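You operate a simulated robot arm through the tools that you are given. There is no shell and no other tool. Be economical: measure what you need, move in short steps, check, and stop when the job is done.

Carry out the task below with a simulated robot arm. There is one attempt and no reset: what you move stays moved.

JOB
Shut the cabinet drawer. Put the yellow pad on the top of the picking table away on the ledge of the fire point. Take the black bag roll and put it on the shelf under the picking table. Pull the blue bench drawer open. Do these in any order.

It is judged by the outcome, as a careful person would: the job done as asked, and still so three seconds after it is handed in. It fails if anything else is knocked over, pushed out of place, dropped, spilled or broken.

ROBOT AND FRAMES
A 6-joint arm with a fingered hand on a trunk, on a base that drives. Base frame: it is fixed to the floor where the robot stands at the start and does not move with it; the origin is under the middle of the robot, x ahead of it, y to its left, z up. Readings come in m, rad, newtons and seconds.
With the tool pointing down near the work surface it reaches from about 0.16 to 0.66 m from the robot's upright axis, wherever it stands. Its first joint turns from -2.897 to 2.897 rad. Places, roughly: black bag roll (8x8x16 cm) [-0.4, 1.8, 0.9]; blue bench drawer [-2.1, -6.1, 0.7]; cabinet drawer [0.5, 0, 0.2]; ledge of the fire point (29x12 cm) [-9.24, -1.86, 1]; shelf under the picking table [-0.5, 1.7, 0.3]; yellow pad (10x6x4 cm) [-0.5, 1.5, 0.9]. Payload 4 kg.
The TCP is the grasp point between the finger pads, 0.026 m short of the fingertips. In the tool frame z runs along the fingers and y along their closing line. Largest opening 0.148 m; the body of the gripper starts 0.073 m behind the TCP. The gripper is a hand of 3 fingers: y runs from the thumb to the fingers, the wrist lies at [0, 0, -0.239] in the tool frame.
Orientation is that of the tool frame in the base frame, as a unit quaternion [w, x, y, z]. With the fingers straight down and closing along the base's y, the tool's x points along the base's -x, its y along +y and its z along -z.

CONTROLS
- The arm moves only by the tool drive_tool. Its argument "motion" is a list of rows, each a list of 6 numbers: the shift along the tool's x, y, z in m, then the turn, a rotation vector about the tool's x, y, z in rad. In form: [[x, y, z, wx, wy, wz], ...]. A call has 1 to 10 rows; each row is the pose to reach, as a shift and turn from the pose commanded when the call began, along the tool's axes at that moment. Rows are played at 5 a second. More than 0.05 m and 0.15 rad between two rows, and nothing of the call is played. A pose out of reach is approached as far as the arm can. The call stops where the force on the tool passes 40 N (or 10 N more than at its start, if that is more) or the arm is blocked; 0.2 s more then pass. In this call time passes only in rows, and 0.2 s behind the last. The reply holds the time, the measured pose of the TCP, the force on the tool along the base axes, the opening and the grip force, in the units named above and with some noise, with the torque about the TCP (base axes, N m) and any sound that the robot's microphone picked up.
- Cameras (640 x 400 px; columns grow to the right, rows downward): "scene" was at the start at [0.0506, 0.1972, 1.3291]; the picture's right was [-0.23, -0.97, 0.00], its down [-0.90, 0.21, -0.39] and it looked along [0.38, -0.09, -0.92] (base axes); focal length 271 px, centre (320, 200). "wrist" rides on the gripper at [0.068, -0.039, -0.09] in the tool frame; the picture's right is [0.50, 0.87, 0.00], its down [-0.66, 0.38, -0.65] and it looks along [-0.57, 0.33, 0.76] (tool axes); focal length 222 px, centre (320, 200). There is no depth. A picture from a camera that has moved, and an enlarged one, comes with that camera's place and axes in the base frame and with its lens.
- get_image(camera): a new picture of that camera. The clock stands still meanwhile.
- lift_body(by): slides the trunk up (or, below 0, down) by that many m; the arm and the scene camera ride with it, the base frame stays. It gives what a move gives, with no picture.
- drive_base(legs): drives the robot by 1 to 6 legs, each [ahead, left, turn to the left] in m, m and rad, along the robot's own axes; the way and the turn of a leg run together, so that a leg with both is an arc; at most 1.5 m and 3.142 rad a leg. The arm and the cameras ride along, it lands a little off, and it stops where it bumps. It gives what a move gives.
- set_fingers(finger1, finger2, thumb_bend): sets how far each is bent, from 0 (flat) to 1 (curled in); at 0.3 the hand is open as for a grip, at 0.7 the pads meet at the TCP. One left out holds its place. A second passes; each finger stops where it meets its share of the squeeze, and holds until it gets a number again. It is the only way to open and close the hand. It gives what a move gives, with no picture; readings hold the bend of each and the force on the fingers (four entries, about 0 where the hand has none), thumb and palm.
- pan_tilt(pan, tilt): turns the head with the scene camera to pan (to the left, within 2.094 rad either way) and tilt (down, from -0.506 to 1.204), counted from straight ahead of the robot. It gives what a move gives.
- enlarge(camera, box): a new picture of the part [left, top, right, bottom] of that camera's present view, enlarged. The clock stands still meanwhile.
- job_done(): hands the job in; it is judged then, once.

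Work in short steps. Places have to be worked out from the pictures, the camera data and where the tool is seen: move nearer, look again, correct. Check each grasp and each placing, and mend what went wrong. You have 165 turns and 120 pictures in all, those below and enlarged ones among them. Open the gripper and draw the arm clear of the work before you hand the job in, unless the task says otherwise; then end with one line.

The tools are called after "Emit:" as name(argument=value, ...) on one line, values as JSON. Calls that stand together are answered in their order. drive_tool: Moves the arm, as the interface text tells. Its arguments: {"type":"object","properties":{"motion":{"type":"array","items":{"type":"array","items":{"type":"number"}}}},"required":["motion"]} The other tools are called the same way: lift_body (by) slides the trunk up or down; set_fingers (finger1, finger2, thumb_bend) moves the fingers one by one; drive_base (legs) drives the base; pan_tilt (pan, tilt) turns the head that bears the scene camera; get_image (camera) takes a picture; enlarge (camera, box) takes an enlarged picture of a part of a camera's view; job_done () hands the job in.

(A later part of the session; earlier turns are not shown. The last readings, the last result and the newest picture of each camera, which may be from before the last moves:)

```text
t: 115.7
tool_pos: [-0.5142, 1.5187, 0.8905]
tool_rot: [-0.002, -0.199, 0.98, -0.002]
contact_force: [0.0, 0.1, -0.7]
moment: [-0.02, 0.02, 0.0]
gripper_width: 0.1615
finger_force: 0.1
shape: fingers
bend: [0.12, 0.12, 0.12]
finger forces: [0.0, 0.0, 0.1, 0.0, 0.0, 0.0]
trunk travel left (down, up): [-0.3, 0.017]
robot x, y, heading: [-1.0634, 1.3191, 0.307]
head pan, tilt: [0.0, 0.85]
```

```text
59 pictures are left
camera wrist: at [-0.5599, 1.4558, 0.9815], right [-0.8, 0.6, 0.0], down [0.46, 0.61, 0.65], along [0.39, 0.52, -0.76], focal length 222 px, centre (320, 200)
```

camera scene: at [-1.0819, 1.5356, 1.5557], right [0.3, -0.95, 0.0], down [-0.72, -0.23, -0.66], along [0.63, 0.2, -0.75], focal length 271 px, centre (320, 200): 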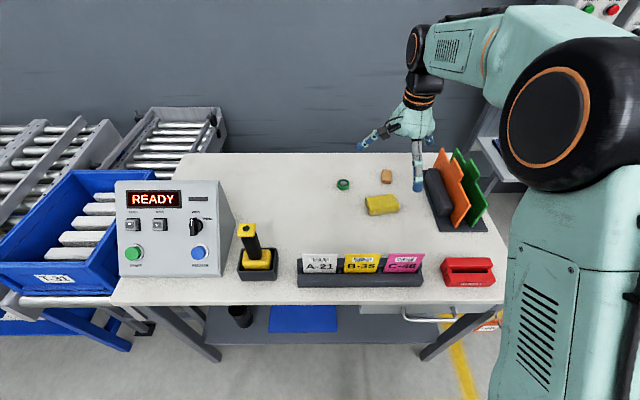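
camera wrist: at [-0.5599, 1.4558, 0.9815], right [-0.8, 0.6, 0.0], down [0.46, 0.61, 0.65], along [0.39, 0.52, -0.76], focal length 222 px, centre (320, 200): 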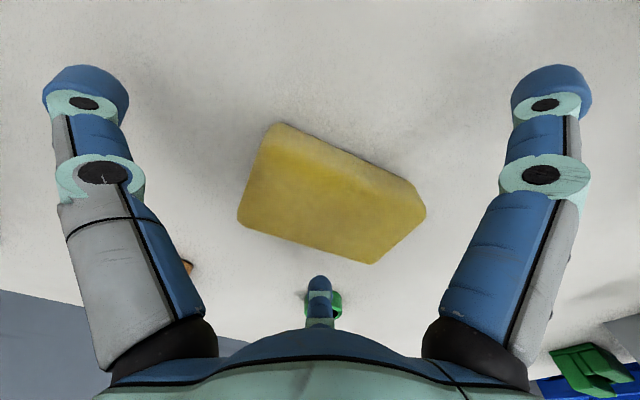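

Well centred and aligned. Closing as in the first, stable grip.

Emit:
set_fingers(finger1=0.7, finger2=0.7, thumb_bend=0.6)

Emit:
drive_tool(motion=[[0, 0, -0.02, 0, 0, 0], [0, 0, -0.05, 0, 0, 0], [0, 0, -0.09, 0, 0, 0], [0, 0, -0.13, 0, 0, 0], [0, 0, -0.17, 0, 0, 0]])

Emit:
get_image(camera="wrist")

```text
t: 116.7
tool_pos: [-0.5144, 1.5196, 0.8933]
tool_rot: [0.0, -0.2, 0.98, -0.002]
contact_force: [0.2, 3.3, 27.3]
moment: [0.86, -0.04, 0.03]
gripper_width: 0.0473
finger_force: 23.4
shape: fingers
bend: [0.53, 0.5, 0.57]
finger forces: [17.4, 24.2, 0.0, 0.1, 5.1, 0.0]
trunk travel left (down, up): [-0.3, 0.017]
robot x, y, heading: [-1.0647, 1.3149, 0.306]
head pan, tilt: [0.0, 0.85]
```

```text
t: 117.8
tool_pos: [-0.5113, 1.5222, 1.0664]
tool_rot: [-0.002, -0.2, 0.98, -0.004]
contact_force: [0.5, 0.4, 0.8]
moment: [0.02, -0.03, 0.01]
gripper_width: 0.0469
finger_force: 11.0
shape: fingers
bend: [0.53, 0.51, 0.57]
finger forces: [7.8, 8.5, 0.0, 0.0, 6.3, 0.1]
trunk travel left (down, up): [-0.3, 0.017]
robot x, y, heading: [-1.0654, 1.3217, 0.303]
head pan, tilt: [0.0, 0.85]
```

```text
58 pictures are left
camera wrist: at [-0.5582, 1.4593, 1.1565], right [-0.8, 0.6, 0.0], down [0.46, 0.61, 0.65], along [0.39, 0.52, -0.76], focal length 222 px, centre (320, 200)
```

wrist: 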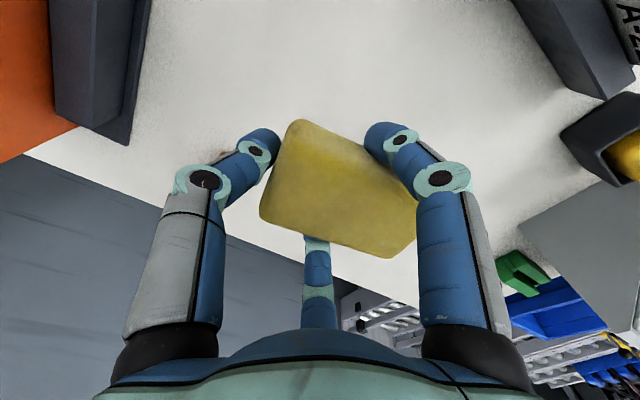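

Good stable grip (8/8/6 N). I'll raise and tuck the arm, back out of the table area, and look around for a route to the fire point.

Emit:
drive_tool(motion=[[0.0, 0, -0.03, 0, 0, 0], [0.0, 0, -0.06, 0, 0, 0], [0.04, 0, -0.08, 0, 0, 0], [0.08, 0, -0.1, 0, 0, 0], [0.12, 0, -0.12, 0, 0, 0]])

Emit:
drive_base(legs=[[-0.35, 0, 0], [0, -0.9, 0]])

Emit:
pan_tilt(pan=-2.05, tilt=0.15)

Emit:
get_image(camera="scene")

```text
t: 119.0
tool_pos: [-0.6241, 1.4762, 1.1829]
tool_rot: [-0.002, -0.2, 0.98, -0.002]
contact_force: [0.2, 0.0, -0.9]
moment: [-0.04, -0.01, -0.01]
gripper_width: 0.047
finger_force: 11.2
shape: fingers
bend: [0.53, 0.51, 0.57]
finger forces: [7.7, 8.5, 0.0, 0.0, 6.1, 0.0]
trunk travel left (down, up): [-0.3, 0.017]
robot x, y, heading: [-1.0616, 1.3224, 0.307]
head pan, tilt: [0.0, 0.85]
```

```text
t: 129.2
tool_pos: [-0.6928, 0.5106, 1.1822]
tool_rot: [-0.002, -0.2, 0.98, -0.003]
contact_force: [0.0, 0.1, 0.0]
moment: [0.0, -0.01, 0.0]
gripper_width: 0.0466
finger_force: 11.2
shape: fingers
bend: [0.53, 0.51, 0.57]
finger forces: [7.7, 8.5, 0.1, 0.0, 6.2, 0.1]
trunk travel left (down, up): [-0.3, 0.017]
robot x, y, heading: [-1.136, 0.3546, 0.304]
head pan, tilt: [0.0, 0.85]
```

```text
t: 131.2
tool_pos: [-0.6937, 0.5117, 1.1832]
tool_rot: [-0.002, -0.2, 0.98, -0.002]
contact_force: [-0.5, -0.8, -0.4]
moment: [-0.03, -0.02, 0.0]
gripper_width: 0.0467
finger_force: 11.2
shape: fingers
bend: [0.53, 0.51, 0.57]
finger forces: [7.7, 8.5, 0.0, 0.1, 6.1, 0.1]
trunk travel left (down, up): [-0.3, 0.017]
robot x, y, heading: [-1.1372, 0.3537, 0.307]
head pan, tilt: [-2.051, 0.15]
```

```text
57 pictures are left
camera scene: at [-1.243, 0.4551, 1.618], right [-0.98, 0.17, 0.0], down [0.03, 0.15, -0.99], along [-0.17, -0.97, -0.15], focal length 271 px, centre (320, 200)
```

scene: 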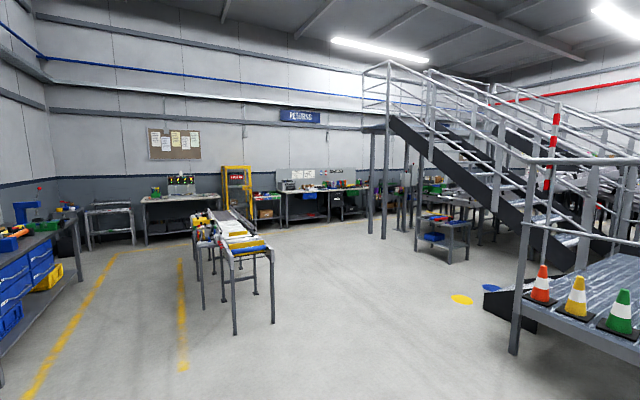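

Open floor to the south; the "Returns" bench (blue drawer) is by the far wall. To see a way west I'll move south and turn to face −x.

Emit:
drive_base(legs=[[-0.3, -0.8, 0], [-0.2, -0.5, 0], [0, 0, 2.83]])

Emit:
pan_tilt(pan=0.0, tilt=0.1)

Emit:
get_image(camera="scene")

Emit:
pan_tilt(pan=0.9, tilt=0.1)

Emit:
get_image(camera="scene")

```text
t: 149.8
tool_pos: [-1.6815, -1.059, 1.1828]
tool_rot: [-0.002, 0.998, 0.06, 0.003]
contact_force: [-0.4, -0.6, -0.3]
moment: [0.06, 0.0, 0.02]
gripper_width: 0.0467
finger_force: 11.0
shape: fingers
bend: [0.53, 0.51, 0.57]
finger forces: [7.3, 8.2, 0.0, 0.0, 6.2, 0.0]
trunk travel left (down, up): [-0.3, 0.017]
robot x, y, heading: [-1.2163, -1.0321, -3.12]
head pan, tilt: [-2.051, 0.15]
```

```text
t: 151.8
tool_pos: [-1.6821, -1.0601, 1.1834]
tool_rot: [-0.004, 0.998, 0.06, 0.003]
contact_force: [0.8, 0.9, -0.3]
moment: [-0.01, 0.01, -0.01]
gripper_width: 0.0463
finger_force: 10.7
shape: fingers
bend: [0.53, 0.51, 0.57]
finger forces: [7.4, 8.2, 0.0, 0.1, 6.2, 0.1]
trunk travel left (down, up): [-0.3, 0.017]
robot x, y, heading: [-1.2151, -1.0296, -3.117]
head pan, tilt: [0.0, 0.099]
```

```text
56 pictures are left
camera scene: at [-1.2712, -1.2431, 1.6227], right [-0.02, 1.0, 0.0], down [0.1, 0.0, -1.0], along [-0.99, -0.02, -0.1], focal length 271 px, centre (320, 200)
```

scene: 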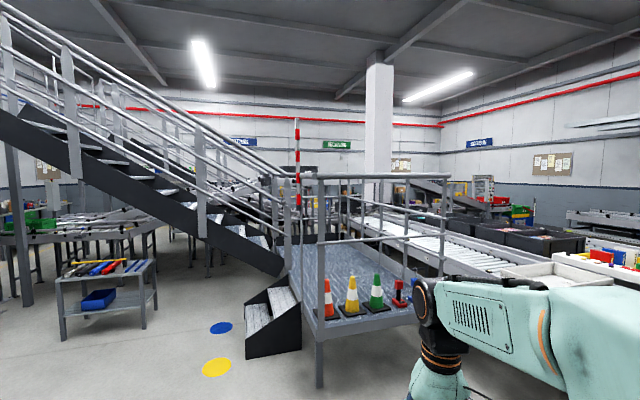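

```text
t: 152.9
tool_pos: [-1.6816, -1.0585, 1.1832]
tool_rot: [-0.002, 0.998, 0.06, 0.002]
contact_force: [0.3, 0.1, -0.3]
moment: [0.01, -0.03, -0.01]
gripper_width: 0.0467
finger_force: 11.1
shape: fingers
bend: [0.53, 0.51, 0.57]
finger forces: [7.3, 8.2, 0.0, 0.0, 6.3, 0.1]
trunk travel left (down, up): [-0.3, 0.017]
robot x, y, heading: [-1.2124, -1.0302, -3.12]
head pan, tilt: [0.901, 0.099]
```

```text
55 pictures are left
camera scene: at [-1.2347, -1.3144, 1.6227], right [-0.8, 0.6, 0.0], down [0.06, 0.08, -1.0], along [-0.6, -0.79, -0.1], focal length 271 px, centre (320, 200)
```

scene: 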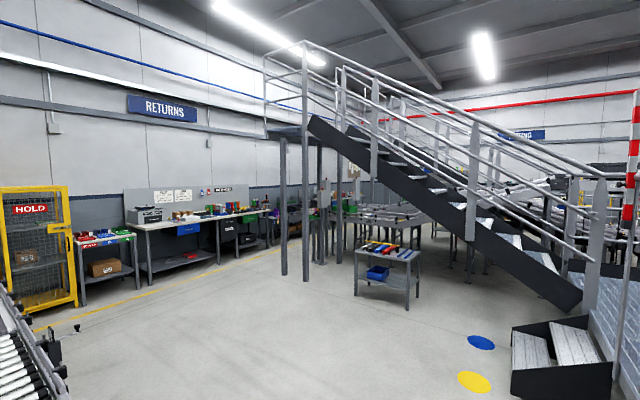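

The fire point lies beyond the stairs, to the west. I'll move southwest through the open floor and look for a passage.

Emit:
drive_base(legs=[[1.1, 0.2, 0], [0.2, 1.5, 0], [0.0, 0.7, 0]])

Emit:
pan_tilt(pan=0.2, tilt=0.15)

Emit:
get_image(camera="scene")

```text
refused: leg 2 is longer than a leg can be; nothing moved
```

```text
t: 154.0
tool_pos: [-1.6821, -1.0587, 1.1827]
tool_rot: [-0.003, 0.998, 0.059, 0.002]
contact_force: [0.1, -0.2, 0.0]
moment: [0.01, 0.0, -0.03]
gripper_width: 0.0462
finger_force: 10.5
shape: fingers
bend: [0.53, 0.51, 0.57]
finger forces: [7.3, 8.1, 0.0, 0.0, 6.2, 0.1]
trunk travel left (down, up): [-0.3, 0.017]
robot x, y, heading: [-1.2128, -1.0326, -3.117]
head pan, tilt: [0.201, 0.15]
```

```text
54 pictures are left
camera scene: at [-1.2696, -1.2617, 1.6181], right [-0.22, 0.97, 0.0], down [0.15, 0.03, -0.99], along [-0.96, -0.22, -0.15], focal length 271 px, centre (320, 200)
```

scene: 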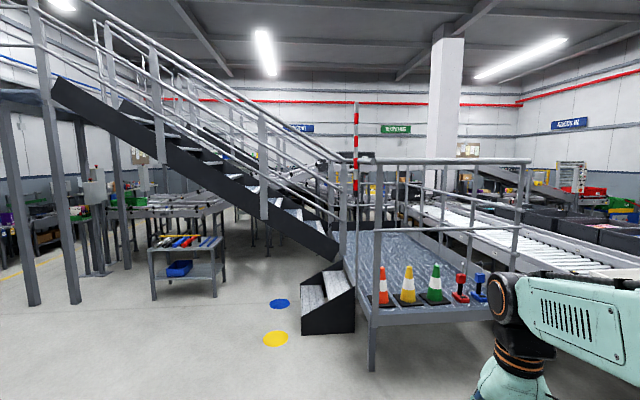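

A leg was too long; resending shorter ones.

Emit:
drive_base(legs=[[1.1, 0.2, 0], [0.0, 1.3, 0], [0.0, 0.9, 0]])

Emit:
get_image(camera="scene")

```text
t: 178.7
tool_pos: [-2.7072, -3.4787, 1.1835]
tool_rot: [-0.003, 0.999, 0.05, 0.003]
contact_force: [0.5, 0.8, -0.4]
moment: [-0.02, -0.03, 0.01]
gripper_width: 0.0466
finger_force: 11.0
shape: fingers
bend: [0.53, 0.52, 0.57]
finger forces: [7.5, 8.2, 0.0, 0.0, 5.9, 0.1]
trunk travel left (down, up): [-0.3, 0.017]
robot x, y, heading: [-2.2403, -3.4659, -3.141]
head pan, tilt: [0.201, 0.15]
```

```text
53 pictures are left
camera scene: at [-2.2999, -3.6903, 1.6181], right [-0.2, 0.98, 0.0], down [0.15, 0.03, -0.99], along [-0.97, -0.2, -0.15], focal length 271 px, centre (320, 200)
```

scene: 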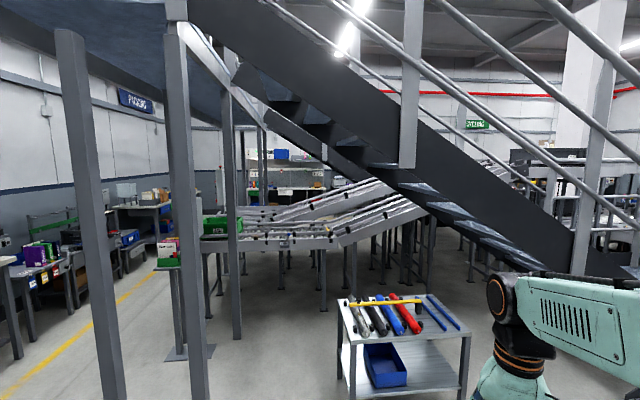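

There's an aisle along the south wall between the mezzanine posts (y≈-5.2) and the benches (y≈-6.2). I'll drive down and line up with it.

Emit:
drive_base(legs=[[0.0, 1.2, 0], [0.0, 0.75, 0]])

Emit:
pan_tilt(pan=0.0, tilt=0.3)

Emit:
get_image(camera="scene")

Emit:
pan_tilt(pan=1.4, tilt=0.6)

Emit:
get_image(camera="scene")

```text
t: 195.8
tool_pos: [-2.7083, -5.3976, 1.1827]
tool_rot: [-0.002, 0.999, 0.04, 0.003]
contact_force: [0.2, 0.6, 0.1]
moment: [0.03, -0.02, 0.01]
gripper_width: 0.0463
finger_force: 10.6
shape: fingers
bend: [0.53, 0.52, 0.57]
finger forces: [7.4, 8.2, 0.0, 0.0, 6.0, 0.1]
trunk travel left (down, up): [-0.3, 0.017]
robot x, y, heading: [-2.2416, -5.3907, 3.123]
head pan, tilt: [0.201, 0.15]
```

```text
t: 196.6
tool_pos: [-2.7095, -5.3986, 1.1834]
tool_rot: [-0.002, 0.999, 0.039, 0.003]
contact_force: [0.3, 0.3, 0.1]
moment: [0.04, 0.03, 0.01]
gripper_width: 0.0464
finger_force: 10.4
shape: fingers
bend: [0.53, 0.52, 0.57]
finger forces: [7.6, 8.2, 0.0, 0.1, 6.0, 0.1]
trunk travel left (down, up): [-0.3, 0.017]
robot x, y, heading: [-2.2401, -5.3893, 3.121]
head pan, tilt: [0.0, 0.3]
```

```text
52 pictures are left
camera scene: at [-2.3078, -5.5977, 1.6041], right [0.01, 1.0, 0.0], down [0.3, 0.0, -0.96], along [-0.96, 0.01, -0.3], focal length 271 px, centre (320, 200)
```

scene: 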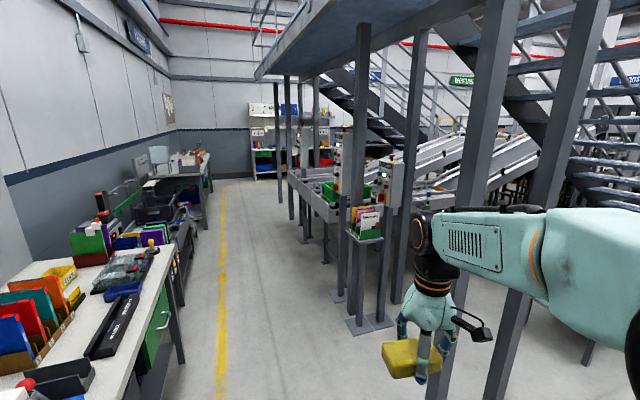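

```text
t: 198.1
tool_pos: [-2.7098, -5.3983, 1.183]
tool_rot: [-0.003, 0.999, 0.041, 0.003]
contact_force: [-0.3, -0.2, -0.5]
moment: [0.0, -0.01, 0.0]
gripper_width: 0.0463
finger_force: 10.8
shape: fingers
bend: [0.53, 0.52, 0.57]
finger forces: [7.5, 8.3, 0.0, 0.0, 6.1, 0.0]
trunk travel left (down, up): [-0.3, 0.017]
robot x, y, heading: [-2.2404, -5.3888, 3.123]
head pan, tilt: [1.4, 0.6]
```

```text
51 pictures are left
camera scene: at [-2.2309, -5.6859, 1.5766], right [-0.98, 0.19, 0.0], down [0.1, 0.56, -0.83], along [-0.15, -0.81, -0.56], focal length 271 px, centre (320, 200)
```

scene: 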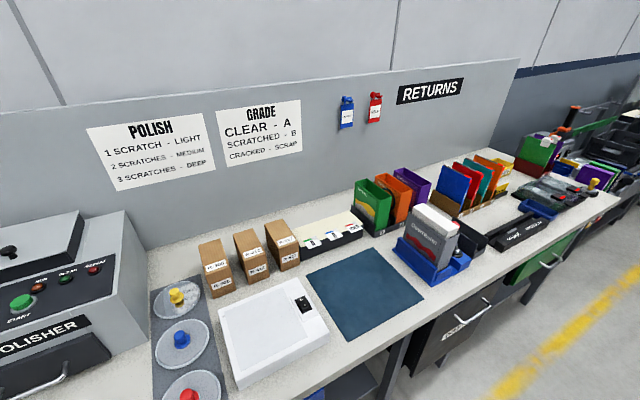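

The building is rotated about 0.33 rad relative to my frame, and I'm centred in a roughly 1.2 m wide aisle. I'll turn along it and drive on.

Emit:
drive_base(legs=[[0, 0, 0.345], [1.5, 0, 0], [1.2, 0, 0]])

Emit:
pan_tilt(pan=-0.35, tilt=0.25)

Emit:
get_image(camera="scene")

```text
t: 212.2
tool_pos: [-5.2487, -6.3353, 1.1828]
tool_rot: [-0.003, 0.983, 0.185, 0.003]
contact_force: [-0.2, -0.5, -0.8]
moment: [0.01, 0.02, 0.02]
gripper_width: 0.0463
finger_force: 10.9
shape: fingers
bend: [0.53, 0.52, 0.57]
finger forces: [7.5, 8.3, 0.1, 0.0, 5.8, 0.0]
trunk travel left (down, up): [-0.3, 0.017]
robot x, y, heading: [-4.8014, -6.1935, -2.865]
head pan, tilt: [1.4, 0.6]
```

```text
t: 214.0
tool_pos: [-5.248, -6.3363, 1.1831]
tool_rot: [-0.004, 0.983, 0.184, 0.002]
contact_force: [-0.1, -0.1, -0.3]
moment: [-0.01, -0.03, 0.0]
gripper_width: 0.0464
finger_force: 11.2
shape: fingers
bend: [0.53, 0.52, 0.57]
finger forces: [7.5, 8.3, 0.0, 0.0, 5.7, 0.1]
trunk travel left (down, up): [-0.3, 0.017]
robot x, y, heading: [-4.7999, -6.1967, -2.862]
head pan, tilt: [-0.351, 0.25]
```

```text
50 pictures are left
camera scene: at [-4.8097, -6.3796, 1.6088], right [0.07, 1.0, 0.0], down [0.25, -0.02, -0.97], along [-0.97, 0.07, -0.25], focal length 271 px, centre (320, 200)
```

scene: 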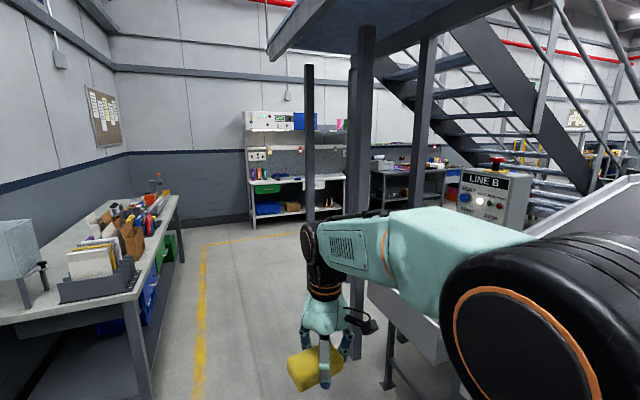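

The aisle turns right along the far wall. I'll drive forward 1.5 m more and look to the right (north).

Emit:
drive_base(legs=[[1.5, 0.0, 0], [0.7, 0, 0]])

Emit:
pan_tilt(pan=-1.0, tilt=0.3)

Emit:
get_image(camera="scene")

```text
t: 224.8
tool_pos: [-7.3681, -6.9148, 1.1822]
tool_rot: [-0.003, 0.984, 0.179, 0.004]
contact_force: [0.1, -0.5, -0.8]
moment: [0.0, -0.01, 0.02]
gripper_width: 0.0462
finger_force: 11.0
shape: fingers
bend: [0.53, 0.52, 0.57]
finger forces: [7.5, 8.4, 0.0, 0.0, 5.6, 0.0]
trunk travel left (down, up): [-0.3, 0.017]
robot x, y, heading: [-6.9226, -6.7764, -2.878]
head pan, tilt: [-0.351, 0.25]
```

```text
t: 225.9
tool_pos: [-7.3683, -6.9155, 1.1826]
tool_rot: [-0.003, 0.984, 0.178, 0.003]
contact_force: [0.1, -0.2, -0.4]
moment: [0.0, -0.02, 0.01]
gripper_width: 0.0462
finger_force: 10.3
shape: fingers
bend: [0.53, 0.52, 0.57]
finger forces: [7.6, 8.3, 0.0, 0.0, 5.6, 0.0]
trunk travel left (down, up): [-0.3, 0.017]
robot x, y, heading: [-6.921, -6.776, -2.877]
head pan, tilt: [-1.0, 0.3]
```

```text
49 pictures are left
camera scene: at [-6.9072, -6.9081, 1.6041], right [0.67, 0.74, 0.0], down [0.22, -0.2, -0.96], along [-0.71, 0.64, -0.3], focal length 271 px, centre (320, 200)
```

scene: 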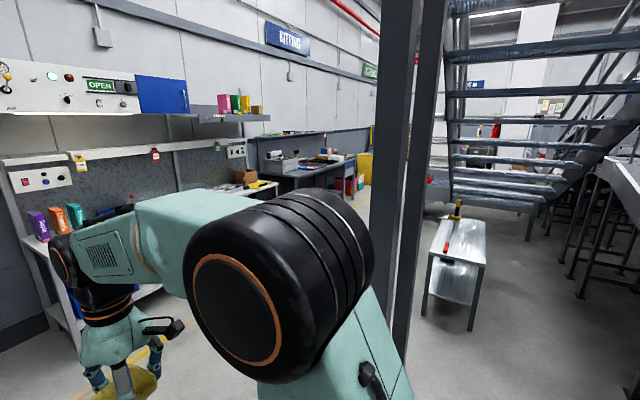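

The corridor along the far wall is about 1.5 m wide (posts at l≈8.9, bench line at l≈10.5). I'll go 0.9 m further, turn right, and look ahead.

Emit:
drive_base(legs=[[0.9, 0.05, 0], [0, 0, -1.57]])

Emit:
pan_tilt(pan=0.1, tilt=0.3)

Emit:
get_image(camera="scene")

```text
t: 234.4
tool_pos: [-7.8877, -6.6028, 1.1834]
tool_rot: [-0.001, 0.812, -0.584, 0.004]
contact_force: [0.6, -0.6, -1.3]
moment: [0.04, -0.04, -0.02]
gripper_width: 0.0463
finger_force: 10.6
shape: fingers
bend: [0.54, 0.52, 0.57]
finger forces: [7.4, 8.1, 0.0, 0.0, 5.7, 0.0]
trunk travel left (down, up): [-0.3, 0.017]
robot x, y, heading: [-7.7645, -7.0543, 1.798]
head pan, tilt: [-1.0, 0.3]
```

```text
t: 235.8
tool_pos: [-7.888, -6.6028, 1.1832]
tool_rot: [-0.001, 0.812, -0.584, 0.003]
contact_force: [-0.2, 0.2, -0.5]
moment: [-0.02, 0.01, 0.0]
gripper_width: 0.046
finger_force: 10.3
shape: fingers
bend: [0.54, 0.52, 0.57]
finger forces: [7.3, 8.1, 0.1, 0.0, 5.7, 0.0]
trunk travel left (down, up): [-0.3, 0.017]
robot x, y, heading: [-7.7672, -7.0588, 1.799]
head pan, tilt: [0.099, 0.3]
```

```text
48 pictures are left
camera scene: at [-7.9943, -7.0427, 1.6041], right [0.95, 0.32, 0.0], down [0.1, -0.28, -0.96], along [-0.31, 0.9, -0.3], focal length 271 px, centre (320, 200)
```

scene: 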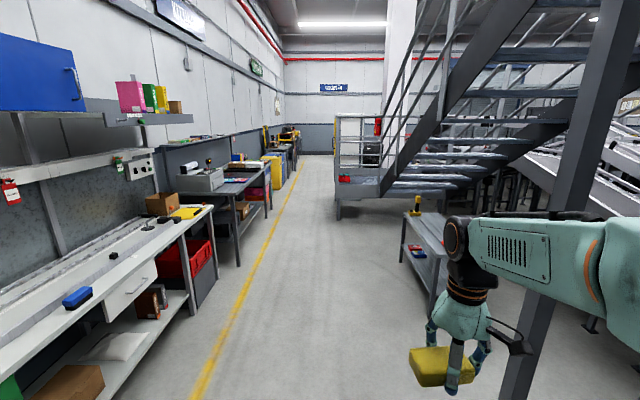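

The fire point should appear near pixel (344,148). Zooming there.

Emit:
enlarge(camera="scene", box=[250, 90, 450, 240])

```text
2.67 times, centred on (350, 165) of scene
camera zoom: at [-7.9943, -7.0427, 1.6041], right [0.95, 0.32, 0.0], down [0.1, -0.28, -0.96], along [-0.31, 0.9, -0.3], focal length 723 px, centre (240, 293)
```

zoom: 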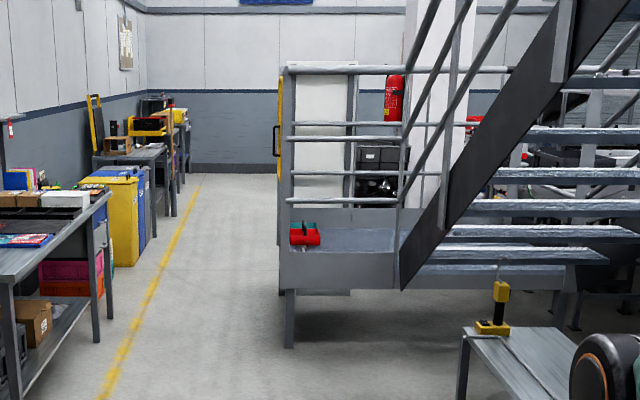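

The fire point seems to be a board past the stair landing, facing the corridor. I'll shift left to the corridor centre and drive 3 m along it.

Emit:
drive_base(legs=[[0, 0, 0.08], [0, 0.5, 0], [1.5, 0, 0], [1.5, 0, 0]])

Emit:
pan_tilt(pan=-0.3, tilt=0.3)

Emit:
get_image(camera="scene")

```text
t: 255.4
tool_pos: [-9.2382, -3.8313, 1.1829]
tool_rot: [0.0, 0.826, -0.563, 0.005]
contact_force: [0.2, -0.6, -1.1]
moment: [0.04, -0.02, -0.02]
gripper_width: 0.0457
finger_force: 10.4
shape: fingers
bend: [0.54, 0.52, 0.57]
finger forces: [7.3, 8.2, 0.1, 0.0, 5.5, 0.1]
trunk travel left (down, up): [-0.3, 0.017]
robot x, y, heading: [-9.0907, -4.2796, 1.852]
head pan, tilt: [0.099, 0.3]
```

```text
t: 256.3
tool_pos: [-9.2378, -3.8324, 1.1828]
tool_rot: [-0.001, 0.826, -0.563, 0.004]
contact_force: [-0.4, -0.7, 0.1]
moment: [-0.01, -0.03, -0.01]
gripper_width: 0.0459
finger_force: 10.6
shape: fingers
bend: [0.54, 0.52, 0.57]
finger forces: [7.4, 8.2, 0.0, 0.0, 5.5, 0.1]
trunk travel left (down, up): [-0.3, 0.017]
robot x, y, heading: [-9.0938, -4.275, 1.851]
head pan, tilt: [-0.3, 0.3]
```

```text
46 pictures are left
camera scene: at [-9.2858, -4.2703, 1.6041], right [1.0, -0.02, 0.0], down [-0.01, -0.3, -0.96], along [0.02, 0.96, -0.3], focal length 271 px, centre (320, 200)
```

scene: 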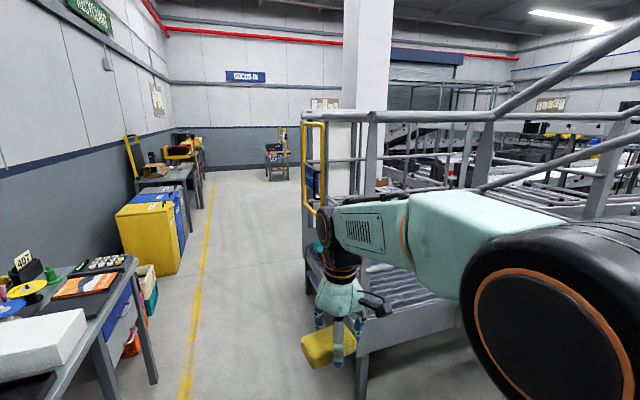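

Emit:
enlarge(camera="scene", box=[260, 90, 420, 290])

```text
2.00 times, centred on (340, 190) of scene
camera zoom: at [-9.2858, -4.2703, 1.6041], right [1.0, -0.02, 0.0], down [-0.01, -0.3, -0.96], along [0.02, 0.96, -0.3], focal length 542 px, centre (280, 220)
```

zoom: 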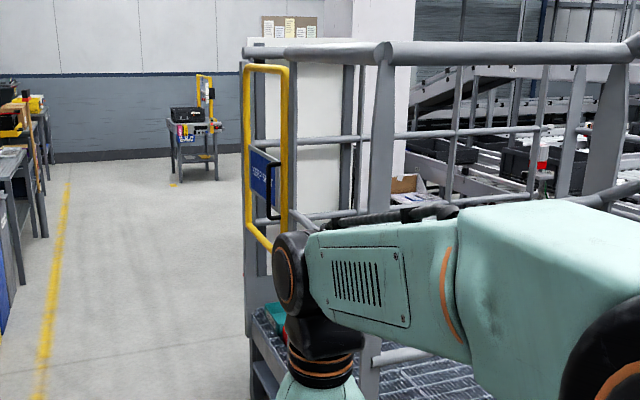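

The white panel just past the gated platform looks like the fire point. I'll shift left a bit and drive past the platform to see it.

Emit:
drive_base(legs=[[0, 0.17, 0.02], [1.2, 0, 0], [1.3, 0, 0]])

Emit:
pan_tilt(pan=-1.45, tilt=0.4)

Emit:
get_image(camera="scene")

```text
t: 270.2
tool_pos: [-10.1343, -1.5035, 1.1824]
tool_rot: [0.0, 0.83, -0.558, 0.004]
contact_force: [0.4, -0.2, -0.6]
moment: [0.06, -0.01, -0.01]
gripper_width: 0.0457
finger_force: 10.3
shape: fingers
bend: [0.54, 0.52, 0.57]
finger forces: [7.4, 8.3, 0.1, 0.0, 5.4, 0.0]
trunk travel left (down, up): [-0.3, 0.017]
robot x, y, heading: [-9.9827, -1.9485, 1.863]
head pan, tilt: [-0.3, 0.3]
```

```text
t: 271.5
tool_pos: [-10.1339, -1.504, 1.1826]
tool_rot: [-0.001, 0.83, -0.558, 0.004]
contact_force: [-0.3, -0.5, 0.3]
moment: [0.0, 0.0, 0.01]
gripper_width: 0.0456
finger_force: 10.4
shape: fingers
bend: [0.54, 0.52, 0.57]
finger forces: [7.4, 8.2, 0.0, 0.0, 5.3, 0.0]
trunk travel left (down, up): [-0.3, 0.017]
robot x, y, heading: [-9.9846, -1.9457, 1.86]
head pan, tilt: [-1.45, 0.4]
```

```text
44 pictures are left
camera scene: at [-10.0937, -1.9987, 1.5948], right [0.4, -0.92, 0.0], down [-0.36, -0.16, -0.92], along [0.84, 0.37, -0.39], focal length 271 px, centre (320, 200)
```

scene: 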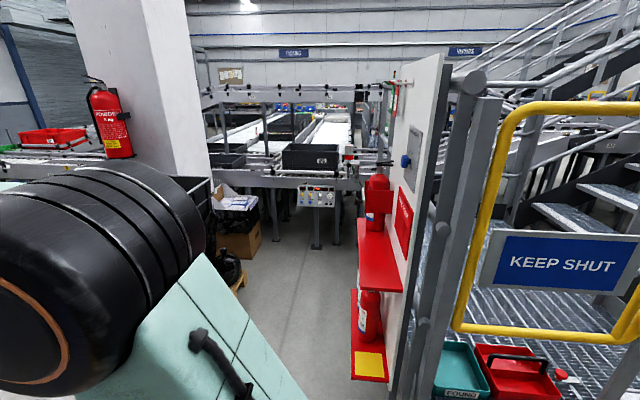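

There's the fire point: a white panel facing north with a red upper ledge. Zooming in on the ledge and what's on it.

Emit:
enlarge(camera="scene", box=[320, 130, 460, 390])

```text
1.54 times, centred on (390, 260) of scene
camera zoom: at [-10.0937, -1.9987, 1.5948], right [0.4, -0.92, 0.0], down [-0.36, -0.16, -0.92], along [0.84, 0.37, -0.39], focal length 417 px, centre (212, 108)
```

zoom: 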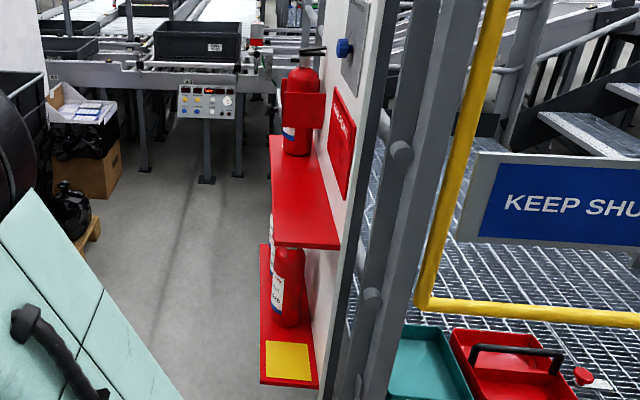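

The ledge's free part is centred near (-9.26,-1.86) at z≈1.0, and there's an extinguisher at its far end. I'll drive ahead, turn around to face the panel from the north, and shift in front of it.

Emit:
drive_base(legs=[[0.9, 0, 0], [0, 0, -1.56], [0, 0, -1.56], [0, 0.69, 0]])

Emit:
pan_tilt(pan=0.0, tilt=0.6)

Emit:
get_image(camera="scene")

```text
t: 289.9
tool_pos: [-9.4385, -1.3222, 1.1829]
tool_rot: [-0.004, 0.545, 0.839, -0.001]
contact_force: [0.7, 0.4, -0.4]
moment: [0.0, 0.04, 0.05]
gripper_width: 0.0453
finger_force: 9.7
shape: fingers
bend: [0.54, 0.52, 0.57]
finger forces: [7.1, 7.9, 0.0, 0.1, 5.4, 0.1]
trunk travel left (down, up): [-0.3, 0.017]
robot x, y, heading: [-9.6013, -0.8809, -1.249]
head pan, tilt: [-1.45, 0.4]
```

```text
t: 291.5
tool_pos: [-9.4386, -1.322, 1.1826]
tool_rot: [-0.003, 0.546, 0.838, -0.001]
contact_force: [-0.9, 0.1, 0.3]
moment: [-0.01, 0.01, 0.0]
gripper_width: 0.0454
finger_force: 10.6
shape: fingers
bend: [0.54, 0.52, 0.57]
finger forces: [7.1, 7.9, 0.0, 0.0, 5.5, 0.1]
trunk travel left (down, up): [-0.3, 0.017]
robot x, y, heading: [-9.6052, -0.8847, -1.253]
head pan, tilt: [0.0, 0.6]
```

```text
42 pictures are left
camera scene: at [-9.3847, -0.8714, 1.5766], right [-0.95, -0.32, 0.0], down [-0.18, 0.54, -0.83], along [0.26, -0.78, -0.56], focal length 271 px, centre (320, 200)
```

scene: 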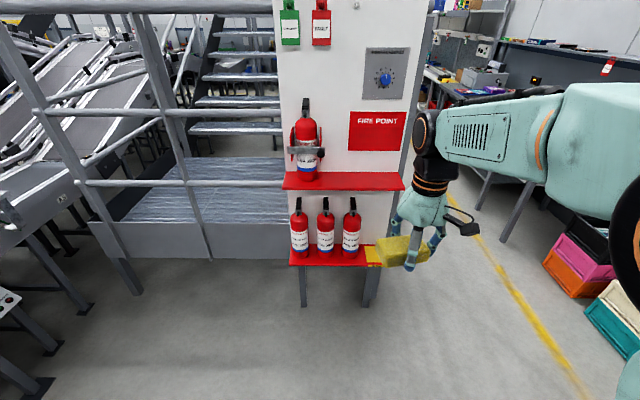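

The ledge is clearly visible: the free stretch right of the extinguisher is centred at about (-9.255,-1.86). Driving forward 0.43 m; the lateral alignment is already good.

Emit:
drive_base(legs=[[0.43, 0, 0]])

Emit:
get_image(camera="scene")

Emit:
get_image(camera="wrist")

```text
t: 294.1
tool_pos: [-9.3024, -1.729, 1.1823]
tool_rot: [-0.005, 0.546, 0.838, 0.0]
contact_force: [0.3, -0.5, -1.2]
moment: [-0.02, 0.03, 0.02]
gripper_width: 0.0451
finger_force: 10.0
shape: fingers
bend: [0.54, 0.52, 0.57]
finger forces: [7.0, 7.8, 0.0, 0.0, 5.5, 0.0]
trunk travel left (down, up): [-0.3, 0.017]
robot x, y, heading: [-9.4704, -1.2912, -1.248]
head pan, tilt: [0.0, 0.6]
```

```text
41 pictures are left
camera scene: at [-9.2487, -1.2788, 1.5765], right [-0.95, -0.32, 0.0], down [-0.18, 0.54, -0.82], along [0.26, -0.78, -0.57], focal length 271 px, centre (320, 200)
```

scene: 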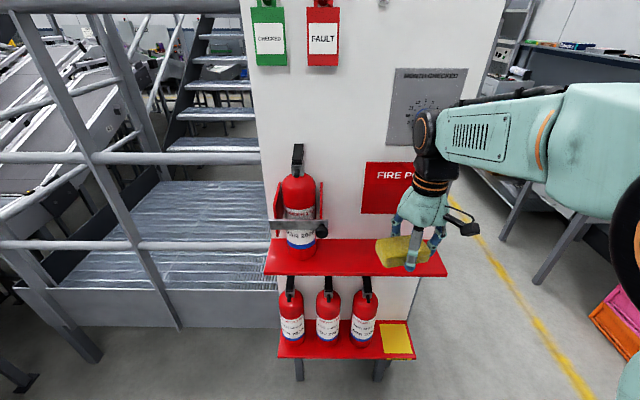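

```text
40 pictures are left
camera wrist: at [-9.3642, -1.6852, 1.2738], right [0.59, 0.81, 0.0], down [0.62, -0.45, 0.65], along [0.52, -0.38, -0.76], focal length 222 px, centre (320, 200)
```

wrist: 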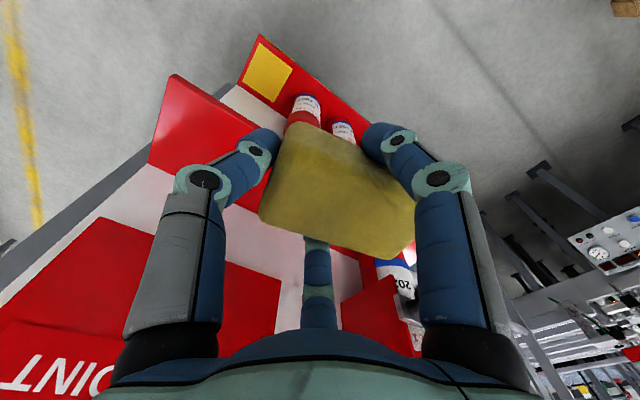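

Ledge edges confirmed. I'll extend over the ledge, align the pad with it, then lower to just above.

Emit:
drive_tool(motion=[[-0.034, -0.001, 0, 0, 0, 0.03], [-0.068, -0.002, 0, 0, 0, 0.06], [-0.102, -0.004, 0, 0, 0, 0.09], [-0.136, -0.005, 0, 0, 0, 0.11], [-0.136, -0.005, 0.04, 0, 0, 0.11], [-0.136, -0.005, 0.08, 0, 0, 0.11], [-0.136, -0.005, 0.11, 0, 0, 0.11]])

Emit:
enlarge(camera="scene", box=[260, 150, 460, 300])

Emit:
get_image(camera="wrist")

```text
t: 295.8
tool_pos: [-9.2537, -1.8569, 1.0719]
tool_rot: [-0.004, 0.59, 0.807, -0.001]
contact_force: [-0.1, -0.3, 0.0]
moment: [-0.01, 0.0, 0.01]
gripper_width: 0.0451
finger_force: 9.8
shape: fingers
bend: [0.54, 0.52, 0.57]
finger forces: [7.2, 8.0, 0.0, 0.0, 4.9, 0.0]
trunk travel left (down, up): [-0.3, 0.017]
robot x, y, heading: [-9.467, -1.2885, -1.248]
head pan, tilt: [0.0, 0.6]
```

```text
2.67 times, centred on (360, 225) of scene
camera zoom: at [-9.2487, -1.2788, 1.5766], right [-0.95, -0.32, 0.0], down [-0.18, 0.54, -0.82], along [0.26, -0.78, -0.57], focal length 723 px, centre (213, 133)
```

zoom: 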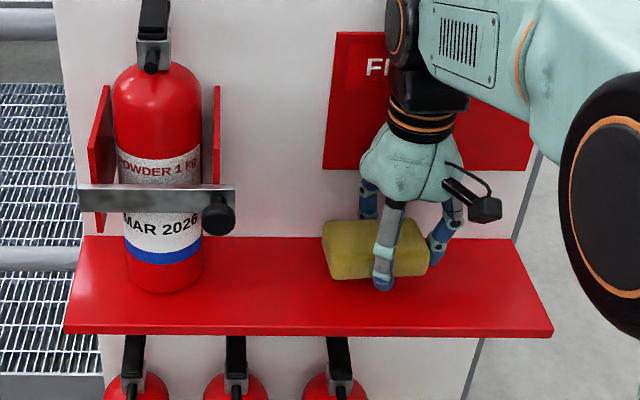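

```text
38 pictures are left
camera wrist: at [-9.3098, -1.8057, 1.1633], right [0.67, 0.74, 0.0], down [0.56, -0.51, 0.65], along [0.48, -0.44, -0.76], focal length 222 px, centre (320, 200)
```

wrist: 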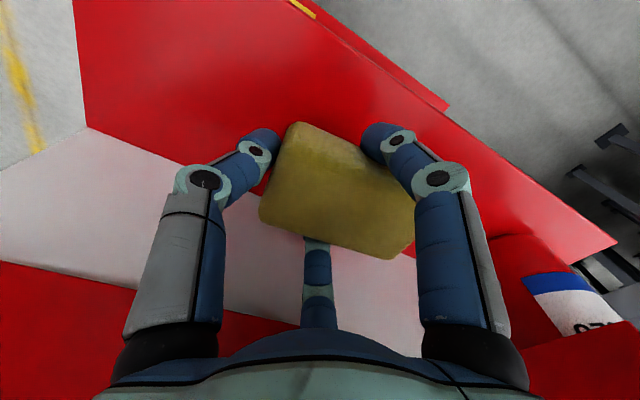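

Well positioned over the ledge. Lowering in small steps to contact.

Emit:
drive_tool(motion=[[0, 0, 0.006, 0, 0, 0], [0, 0, 0.012, 0, 0, 0], [0, 0, 0.018, 0, 0, 0], [0, 0, 0.024, 0, 0, 0]])

```text
t: 296.8
tool_pos: [-9.2527, -1.8555, 1.0474]
tool_rot: [-0.004, 0.591, 0.807, -0.001]
contact_force: [-0.1, 0.3, -1.5]
moment: [0.01, -0.01, 0.03]
gripper_width: 0.045
finger_force: 9.6
shape: fingers
bend: [0.54, 0.52, 0.57]
finger forces: [7.2, 8.0, 0.0, 0.1, 5.0, 0.0]
trunk travel left (down, up): [-0.3, 0.017]
robot x, y, heading: [-9.4682, -1.2889, -1.248]
head pan, tilt: [0.0, 0.6]
```

Emit:
drive_tool(motion=[[0, 0, 0.004, 0, 0, 0], [0, 0, 0.008, 0, 0, 0], [0, 0, 0.011, 0, 0, 0]])

Emit:
enlarge(camera="scene", box=[300, 180, 440, 285])

```text
t: 297.6
tool_pos: [-9.2533, -1.8552, 1.0425]
tool_rot: [0.001, 0.59, 0.807, -0.003]
contact_force: [1.0, -1.6, 38.9]
moment: [0.02, -0.7, 0.08]
gripper_width: 0.0444
finger_force: 28.8
shape: fingers
bend: [0.53, 0.51, 0.57]
finger forces: [24.3, 25.3, 0.1, 0.1, 8.6, 0.0]
trunk travel left (down, up): [-0.3, 0.017]
robot x, y, heading: [-9.465, -1.2876, -1.25]
head pan, tilt: [0.0, 0.6]
```

```text
3.81 times, centred on (370, 232) of scene
camera zoom: at [-9.2501, -1.2748, 1.5773], right [-0.95, -0.32, 0.0], down [-0.18, 0.53, -0.83], along [0.26, -0.78, -0.56], focal length 1033 px, centre (130, 76)
```

zoom: 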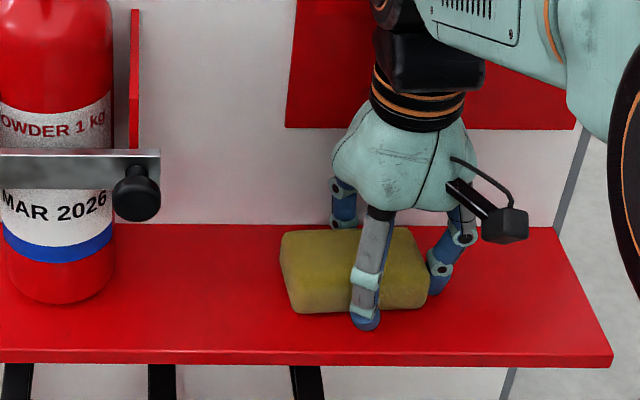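

The pad rests on the ledge. Easing up 5 mm, then opening just enough to release it, staying clear of the panel.

Emit:
drive_tool(motion=[[0, 0, -0.006, 0, 0, 0]])

Emit:
set_fingers(finger1=0.42, finger2=0.42, thumb_bend=0.45)

Emit:
get_image(camera="wrist")

Emit:
enlarge(camera="scene", box=[300, 180, 440, 285])

```text
t: 297.9
tool_pos: [-9.2532, -1.8547, 1.0432]
tool_rot: [-0.003, 0.591, 0.807, -0.001]
contact_force: [2.2, -3.8, 23.3]
moment: [-0.75, -0.81, -0.01]
gripper_width: 0.0444
finger_force: 21.1
shape: fingers
bend: [0.54, 0.5, 0.57]
finger forces: [7.6, 29.0, 0.0, 0.1, 5.4, 0.0]
trunk travel left (down, up): [-0.3, 0.017]
robot x, y, heading: [-9.4666, -1.2902, -1.246]
head pan, tilt: [0.0, 0.6]
```

```text
t: 298.9
tool_pos: [-9.2526, -1.8546, 1.0432]
tool_rot: [-0.004, 0.591, 0.807, -0.001]
contact_force: [-3.2, 2.5, 10.4]
moment: [-0.26, -0.33, -0.01]
gripper_width: 0.0831
finger_force: 5.3
shape: fingers
bend: [0.42, 0.45, 0.45]
finger forces: [0.0, 10.0, 0.0, 0.1, 0.0, 0.0]
trunk travel left (down, up): [-0.3, 0.017]
robot x, y, heading: [-9.4686, -1.2893, -1.249]
head pan, tilt: [0.0, 0.6]
```

```text
36 pictures are left
camera wrist: at [-9.3094, -1.803, 1.1341], right [0.67, 0.74, 0.0], down [0.56, -0.51, 0.65], along [0.48, -0.44, -0.76], focal length 222 px, centre (320, 200)
```

wrist: 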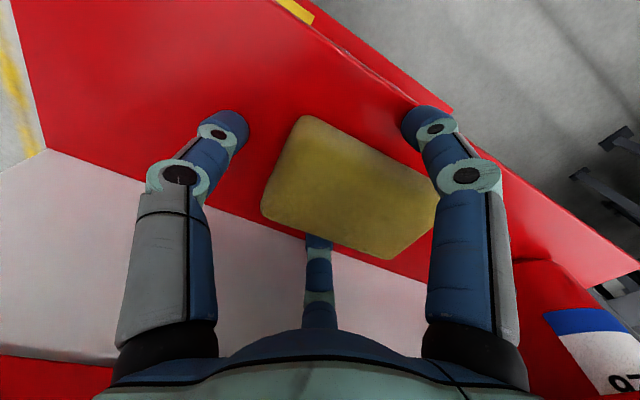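

```text
3.81 times, centred on (370, 232) of scene
camera zoom: at [-9.2497, -1.277, 1.5766], right [-0.95, -0.32, 0.0], down [-0.18, 0.54, -0.83], along [0.26, -0.78, -0.56], focal length 1033 px, centre (130, 76)
```

zoom: 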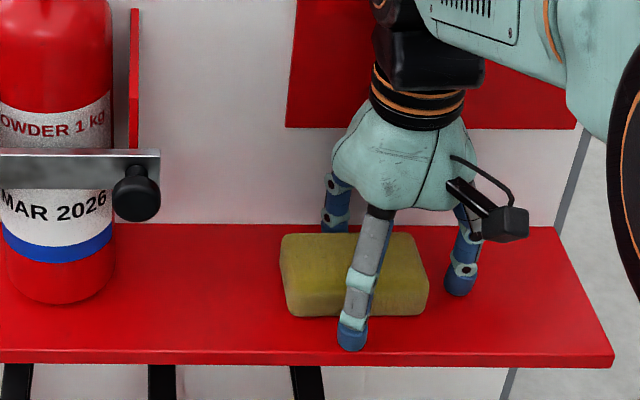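

The pad is free on the ledge; finger 2 is pressing the panel (10 N). I'll relax it slightly, then rise straight up.

Emit:
set_fingers(finger2=0.465)

Emit:
drive_tool(motion=[[0.002, 0, -0.015, 0, 0, 0], [0.002, 0, -0.035, 0, 0, 0], [0.002, 0, -0.07, 0, 0, 0], [0.002, 0, -0.11, 0, 0, 0]])

Emit:
get_image(camera="scene")

```text
t: 299.9
tool_pos: [-9.2534, -1.8561, 1.0431]
tool_rot: [-0.003, 0.59, 0.807, 0.0]
contact_force: [-0.4, 1.1, 8.3]
moment: [-0.3, -0.29, -0.02]
gripper_width: 0.0834
finger_force: 4.1
shape: fingers
bend: [0.42, 0.46, 0.45]
finger forces: [0.1, 8.0, 0.1, 0.0, 0.0, 0.1]
trunk travel left (down, up): [-0.3, 0.017]
robot x, y, heading: [-9.4628, -1.291, -1.246]
head pan, tilt: [0.0, 0.6]
```

```text
t: 300.9
tool_pos: [-9.2566, -1.8555, 1.1554]
tool_rot: [-0.003, 0.591, 0.807, -0.001]
contact_force: [-0.5, -0.6, -0.2]
moment: [0.0, -0.02, 0.01]
gripper_width: 0.0827
finger_force: 0.1
shape: fingers
bend: [0.42, 0.46, 0.45]
finger forces: [0.0, 0.1, 0.0, 0.0, 0.1, 0.0]
trunk travel left (down, up): [-0.3, 0.017]
robot x, y, heading: [-9.4638, -1.2901, -1.246]
head pan, tilt: [0.0, 0.6]
```

```text
34 pictures are left
camera scene: at [-9.2488, -1.2782, 1.5766], right [-0.95, -0.32, 0.0], down [-0.18, 0.54, -0.83], along [0.26, -0.78, -0.56], focal length 271 px, centre (320, 200)
```

scene: 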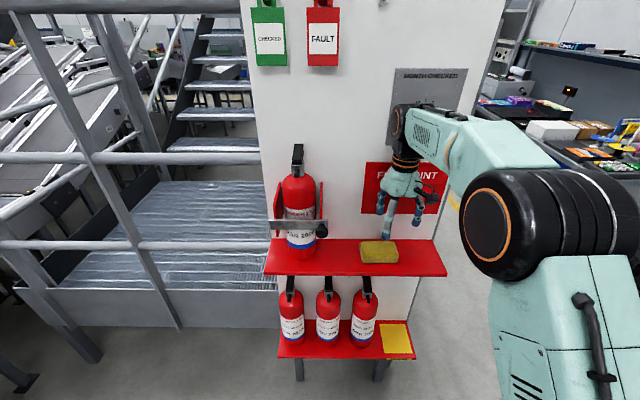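

The pad sits well on the ledge. Now retract the arm, back away, and head back along the corridor toward the blue bench drawer.

Emit:
drive_tool(motion=[[0.04, 0, -0.005, 0, 0, 0], [0.085, 0, -0.01, 0, 0, 0], [0.13, 0, -0.02, 0, 0, 0], [0.175, 0, -0.03, 0, 0, 0], [0.22, 0, -0.03, 0, 0, 0]])

Emit:
drive_base(legs=[[-0.43, 0, 0], [0, -0.69, 0], [1.4, 0, 0], [1.4, 0, 0], [1.4, 0, 0], [1.4, 0, 0]])

```text
t: 302.1
tool_pos: [-9.3226, -1.6417, 1.1848]
tool_rot: [-0.004, 0.59, 0.807, -0.001]
contact_force: [0.3, -0.2, 0.3]
moment: [-0.02, -0.03, -0.02]
gripper_width: 0.0833
finger_force: 0.0
shape: fingers
bend: [0.42, 0.46, 0.45]
finger forces: [0.0, 0.0, 0.1, 0.0, 0.0, 0.0]
trunk travel left (down, up): [-0.3, 0.017]
robot x, y, heading: [-9.467, -1.2944, -1.244]
head pan, tilt: [0.0, 0.6]
```

```text
t: 337.3
tool_pos: [-8.1329, -6.7401, 1.1852]
tool_rot: [-0.004, 0.577, 0.817, -0.001]
contact_force: [0.4, -0.1, 0.2]
moment: [-0.03, 0.01, 0.02]
gripper_width: 0.0832
finger_force: 0.0
shape: fingers
bend: [0.42, 0.46, 0.45]
finger forces: [0.0, 0.1, 0.0, 0.0, 0.0, 0.1]
trunk travel left (down, up): [-0.3, 0.017]
robot x, y, heading: [-8.2894, -6.3921, -1.216]
head pan, tilt: [0.0, 0.6]
```

Now finish to the aisle line, turn left to face back east, and drive along the aisle.

Emit:
drive_base(legs=[[0.8, 0, 0], [0, 0, 1.524], [1.5, 0, 0], [1.5, 0, 0]])

```text
t: 359.4
tool_pos: [-4.7051, -6.2827, 1.1854]
tool_rot: [-0.003, -0.094, 0.996, -0.003]
contact_force: [-0.1, 0.1, -0.8]
moment: [-0.02, -0.01, 0.0]
gripper_width: 0.0833
finger_force: 0.1
shape: fingers
bend: [0.42, 0.46, 0.45]
finger forces: [0.1, 0.0, 0.0, 0.0, 0.0, 0.0]
trunk travel left (down, up): [-0.3, 0.017]
robot x, y, heading: [-5.073, -6.3836, 0.199]
head pan, tilt: [0.0, 0.6]
```

Slight drift toward the benches; correct heading and offset, then continue.

Emit:
drive_base(legs=[[0, 0.15, 0.11], [1.4, 0, 0], [1.3, 0, 0]])

Emit:
pan_tilt(pan=-1.3, tilt=0.7)

Emit:
get_image(camera="scene")

```text
t: 374.2
tool_pos: [-2.1492, -5.2476, 1.185]
tool_rot: [-0.002, -0.155, 0.988, -0.003]
contact_force: [0.5, 0.5, 0.3]
moment: [0.04, 0.04, 0.01]
gripper_width: 0.0831
finger_force: 0.2
shape: fingers
bend: [0.42, 0.46, 0.45]
finger forces: [0.0, 0.0, 0.1, 0.1, 0.1, 0.1]
trunk travel left (down, up): [-0.3, 0.017]
robot x, y, heading: [-2.5004, -5.3933, 0.328]
head pan, tilt: [0.0, 0.6]
```

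```text
t: 375.7
tool_pos: [-2.1499, -5.2471, 1.1841]
tool_rot: [-0.001, -0.155, 0.988, -0.003]
contact_force: [-0.2, -0.6, 0.2]
moment: [0.01, 0.04, 0.0]
gripper_width: 0.0834
finger_force: 0.1
shape: fingers
bend: [0.42, 0.46, 0.45]
finger forces: [0.0, 0.0, 0.0, 0.0, 0.0, 0.1]
trunk travel left (down, up): [-0.3, 0.017]
robot x, y, heading: [-2.5001, -5.3944, 0.326]
head pan, tilt: [-1.3, 0.7]
```

```text
33 pictures are left
camera scene: at [-2.5518, -5.2732, 1.568], right [-0.83, -0.56, 0.0], down [-0.36, 0.53, -0.77], along [0.43, -0.63, -0.64], focal length 271 px, centre (320, 200)
```

scene: 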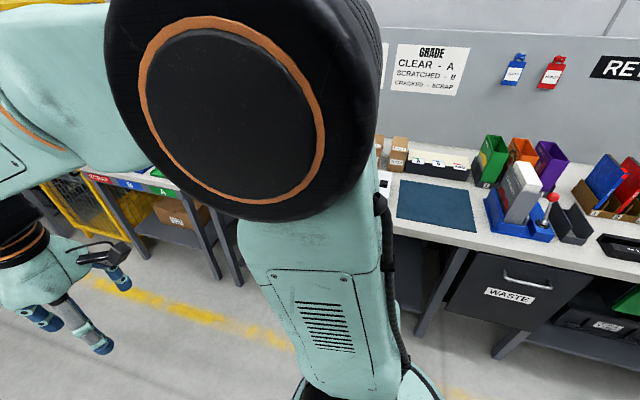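

The drawer is hidden behind the arm. I'll turn right to face the bench.

Emit:
drive_base(legs=[[0, 0.1, -1.57]])

Emit:
pan_tilt(pan=0.1, tilt=0.9)

Emit:
get_image(camera="scene")

```text
t: 379.9
tool_pos: [-2.3107, -5.6622, 1.1845]
tool_rot: [-0.004, 0.578, 0.816, 0.0]
contact_force: [0.5, 0.8, 0.2]
moment: [0.02, 0.01, -0.02]
gripper_width: 0.0829
finger_force: 0.0
shape: fingers
bend: [0.42, 0.46, 0.45]
finger forces: [0.0, 0.1, 0.0, 0.0, 0.0, 0.1]
trunk travel left (down, up): [-0.3, 0.017]
robot x, y, heading: [-2.4656, -5.3095, -1.218]
head pan, tilt: [-1.3, 0.7]
```

```text
t: 381.4
tool_pos: [-2.3101, -5.6626, 1.1862]
tool_rot: [-0.003, 0.579, 0.815, -0.001]
contact_force: [-1.0, 1.0, 0.8]
moment: [0.01, 0.0, -0.03]
gripper_width: 0.0831
finger_force: 0.1
shape: fingers
bend: [0.42, 0.46, 0.45]
finger forces: [0.0, 0.0, 0.0, 0.0, 0.0, 0.1]
trunk travel left (down, up): [-0.3, 0.017]
robot x, y, heading: [-2.4651, -5.31, -1.217]
head pan, tilt: [0.099, 0.901]
```

```text
32 pictures are left
camera scene: at [-2.2456, -5.2789, 1.5518], right [-0.9, -0.44, 0.0], down [-0.34, 0.71, -0.62], along [0.27, -0.56, -0.78], focal length 271 px, centre (320, 200)
```

scene: 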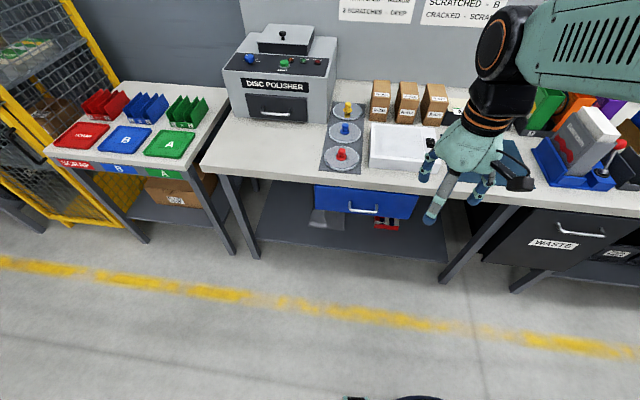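

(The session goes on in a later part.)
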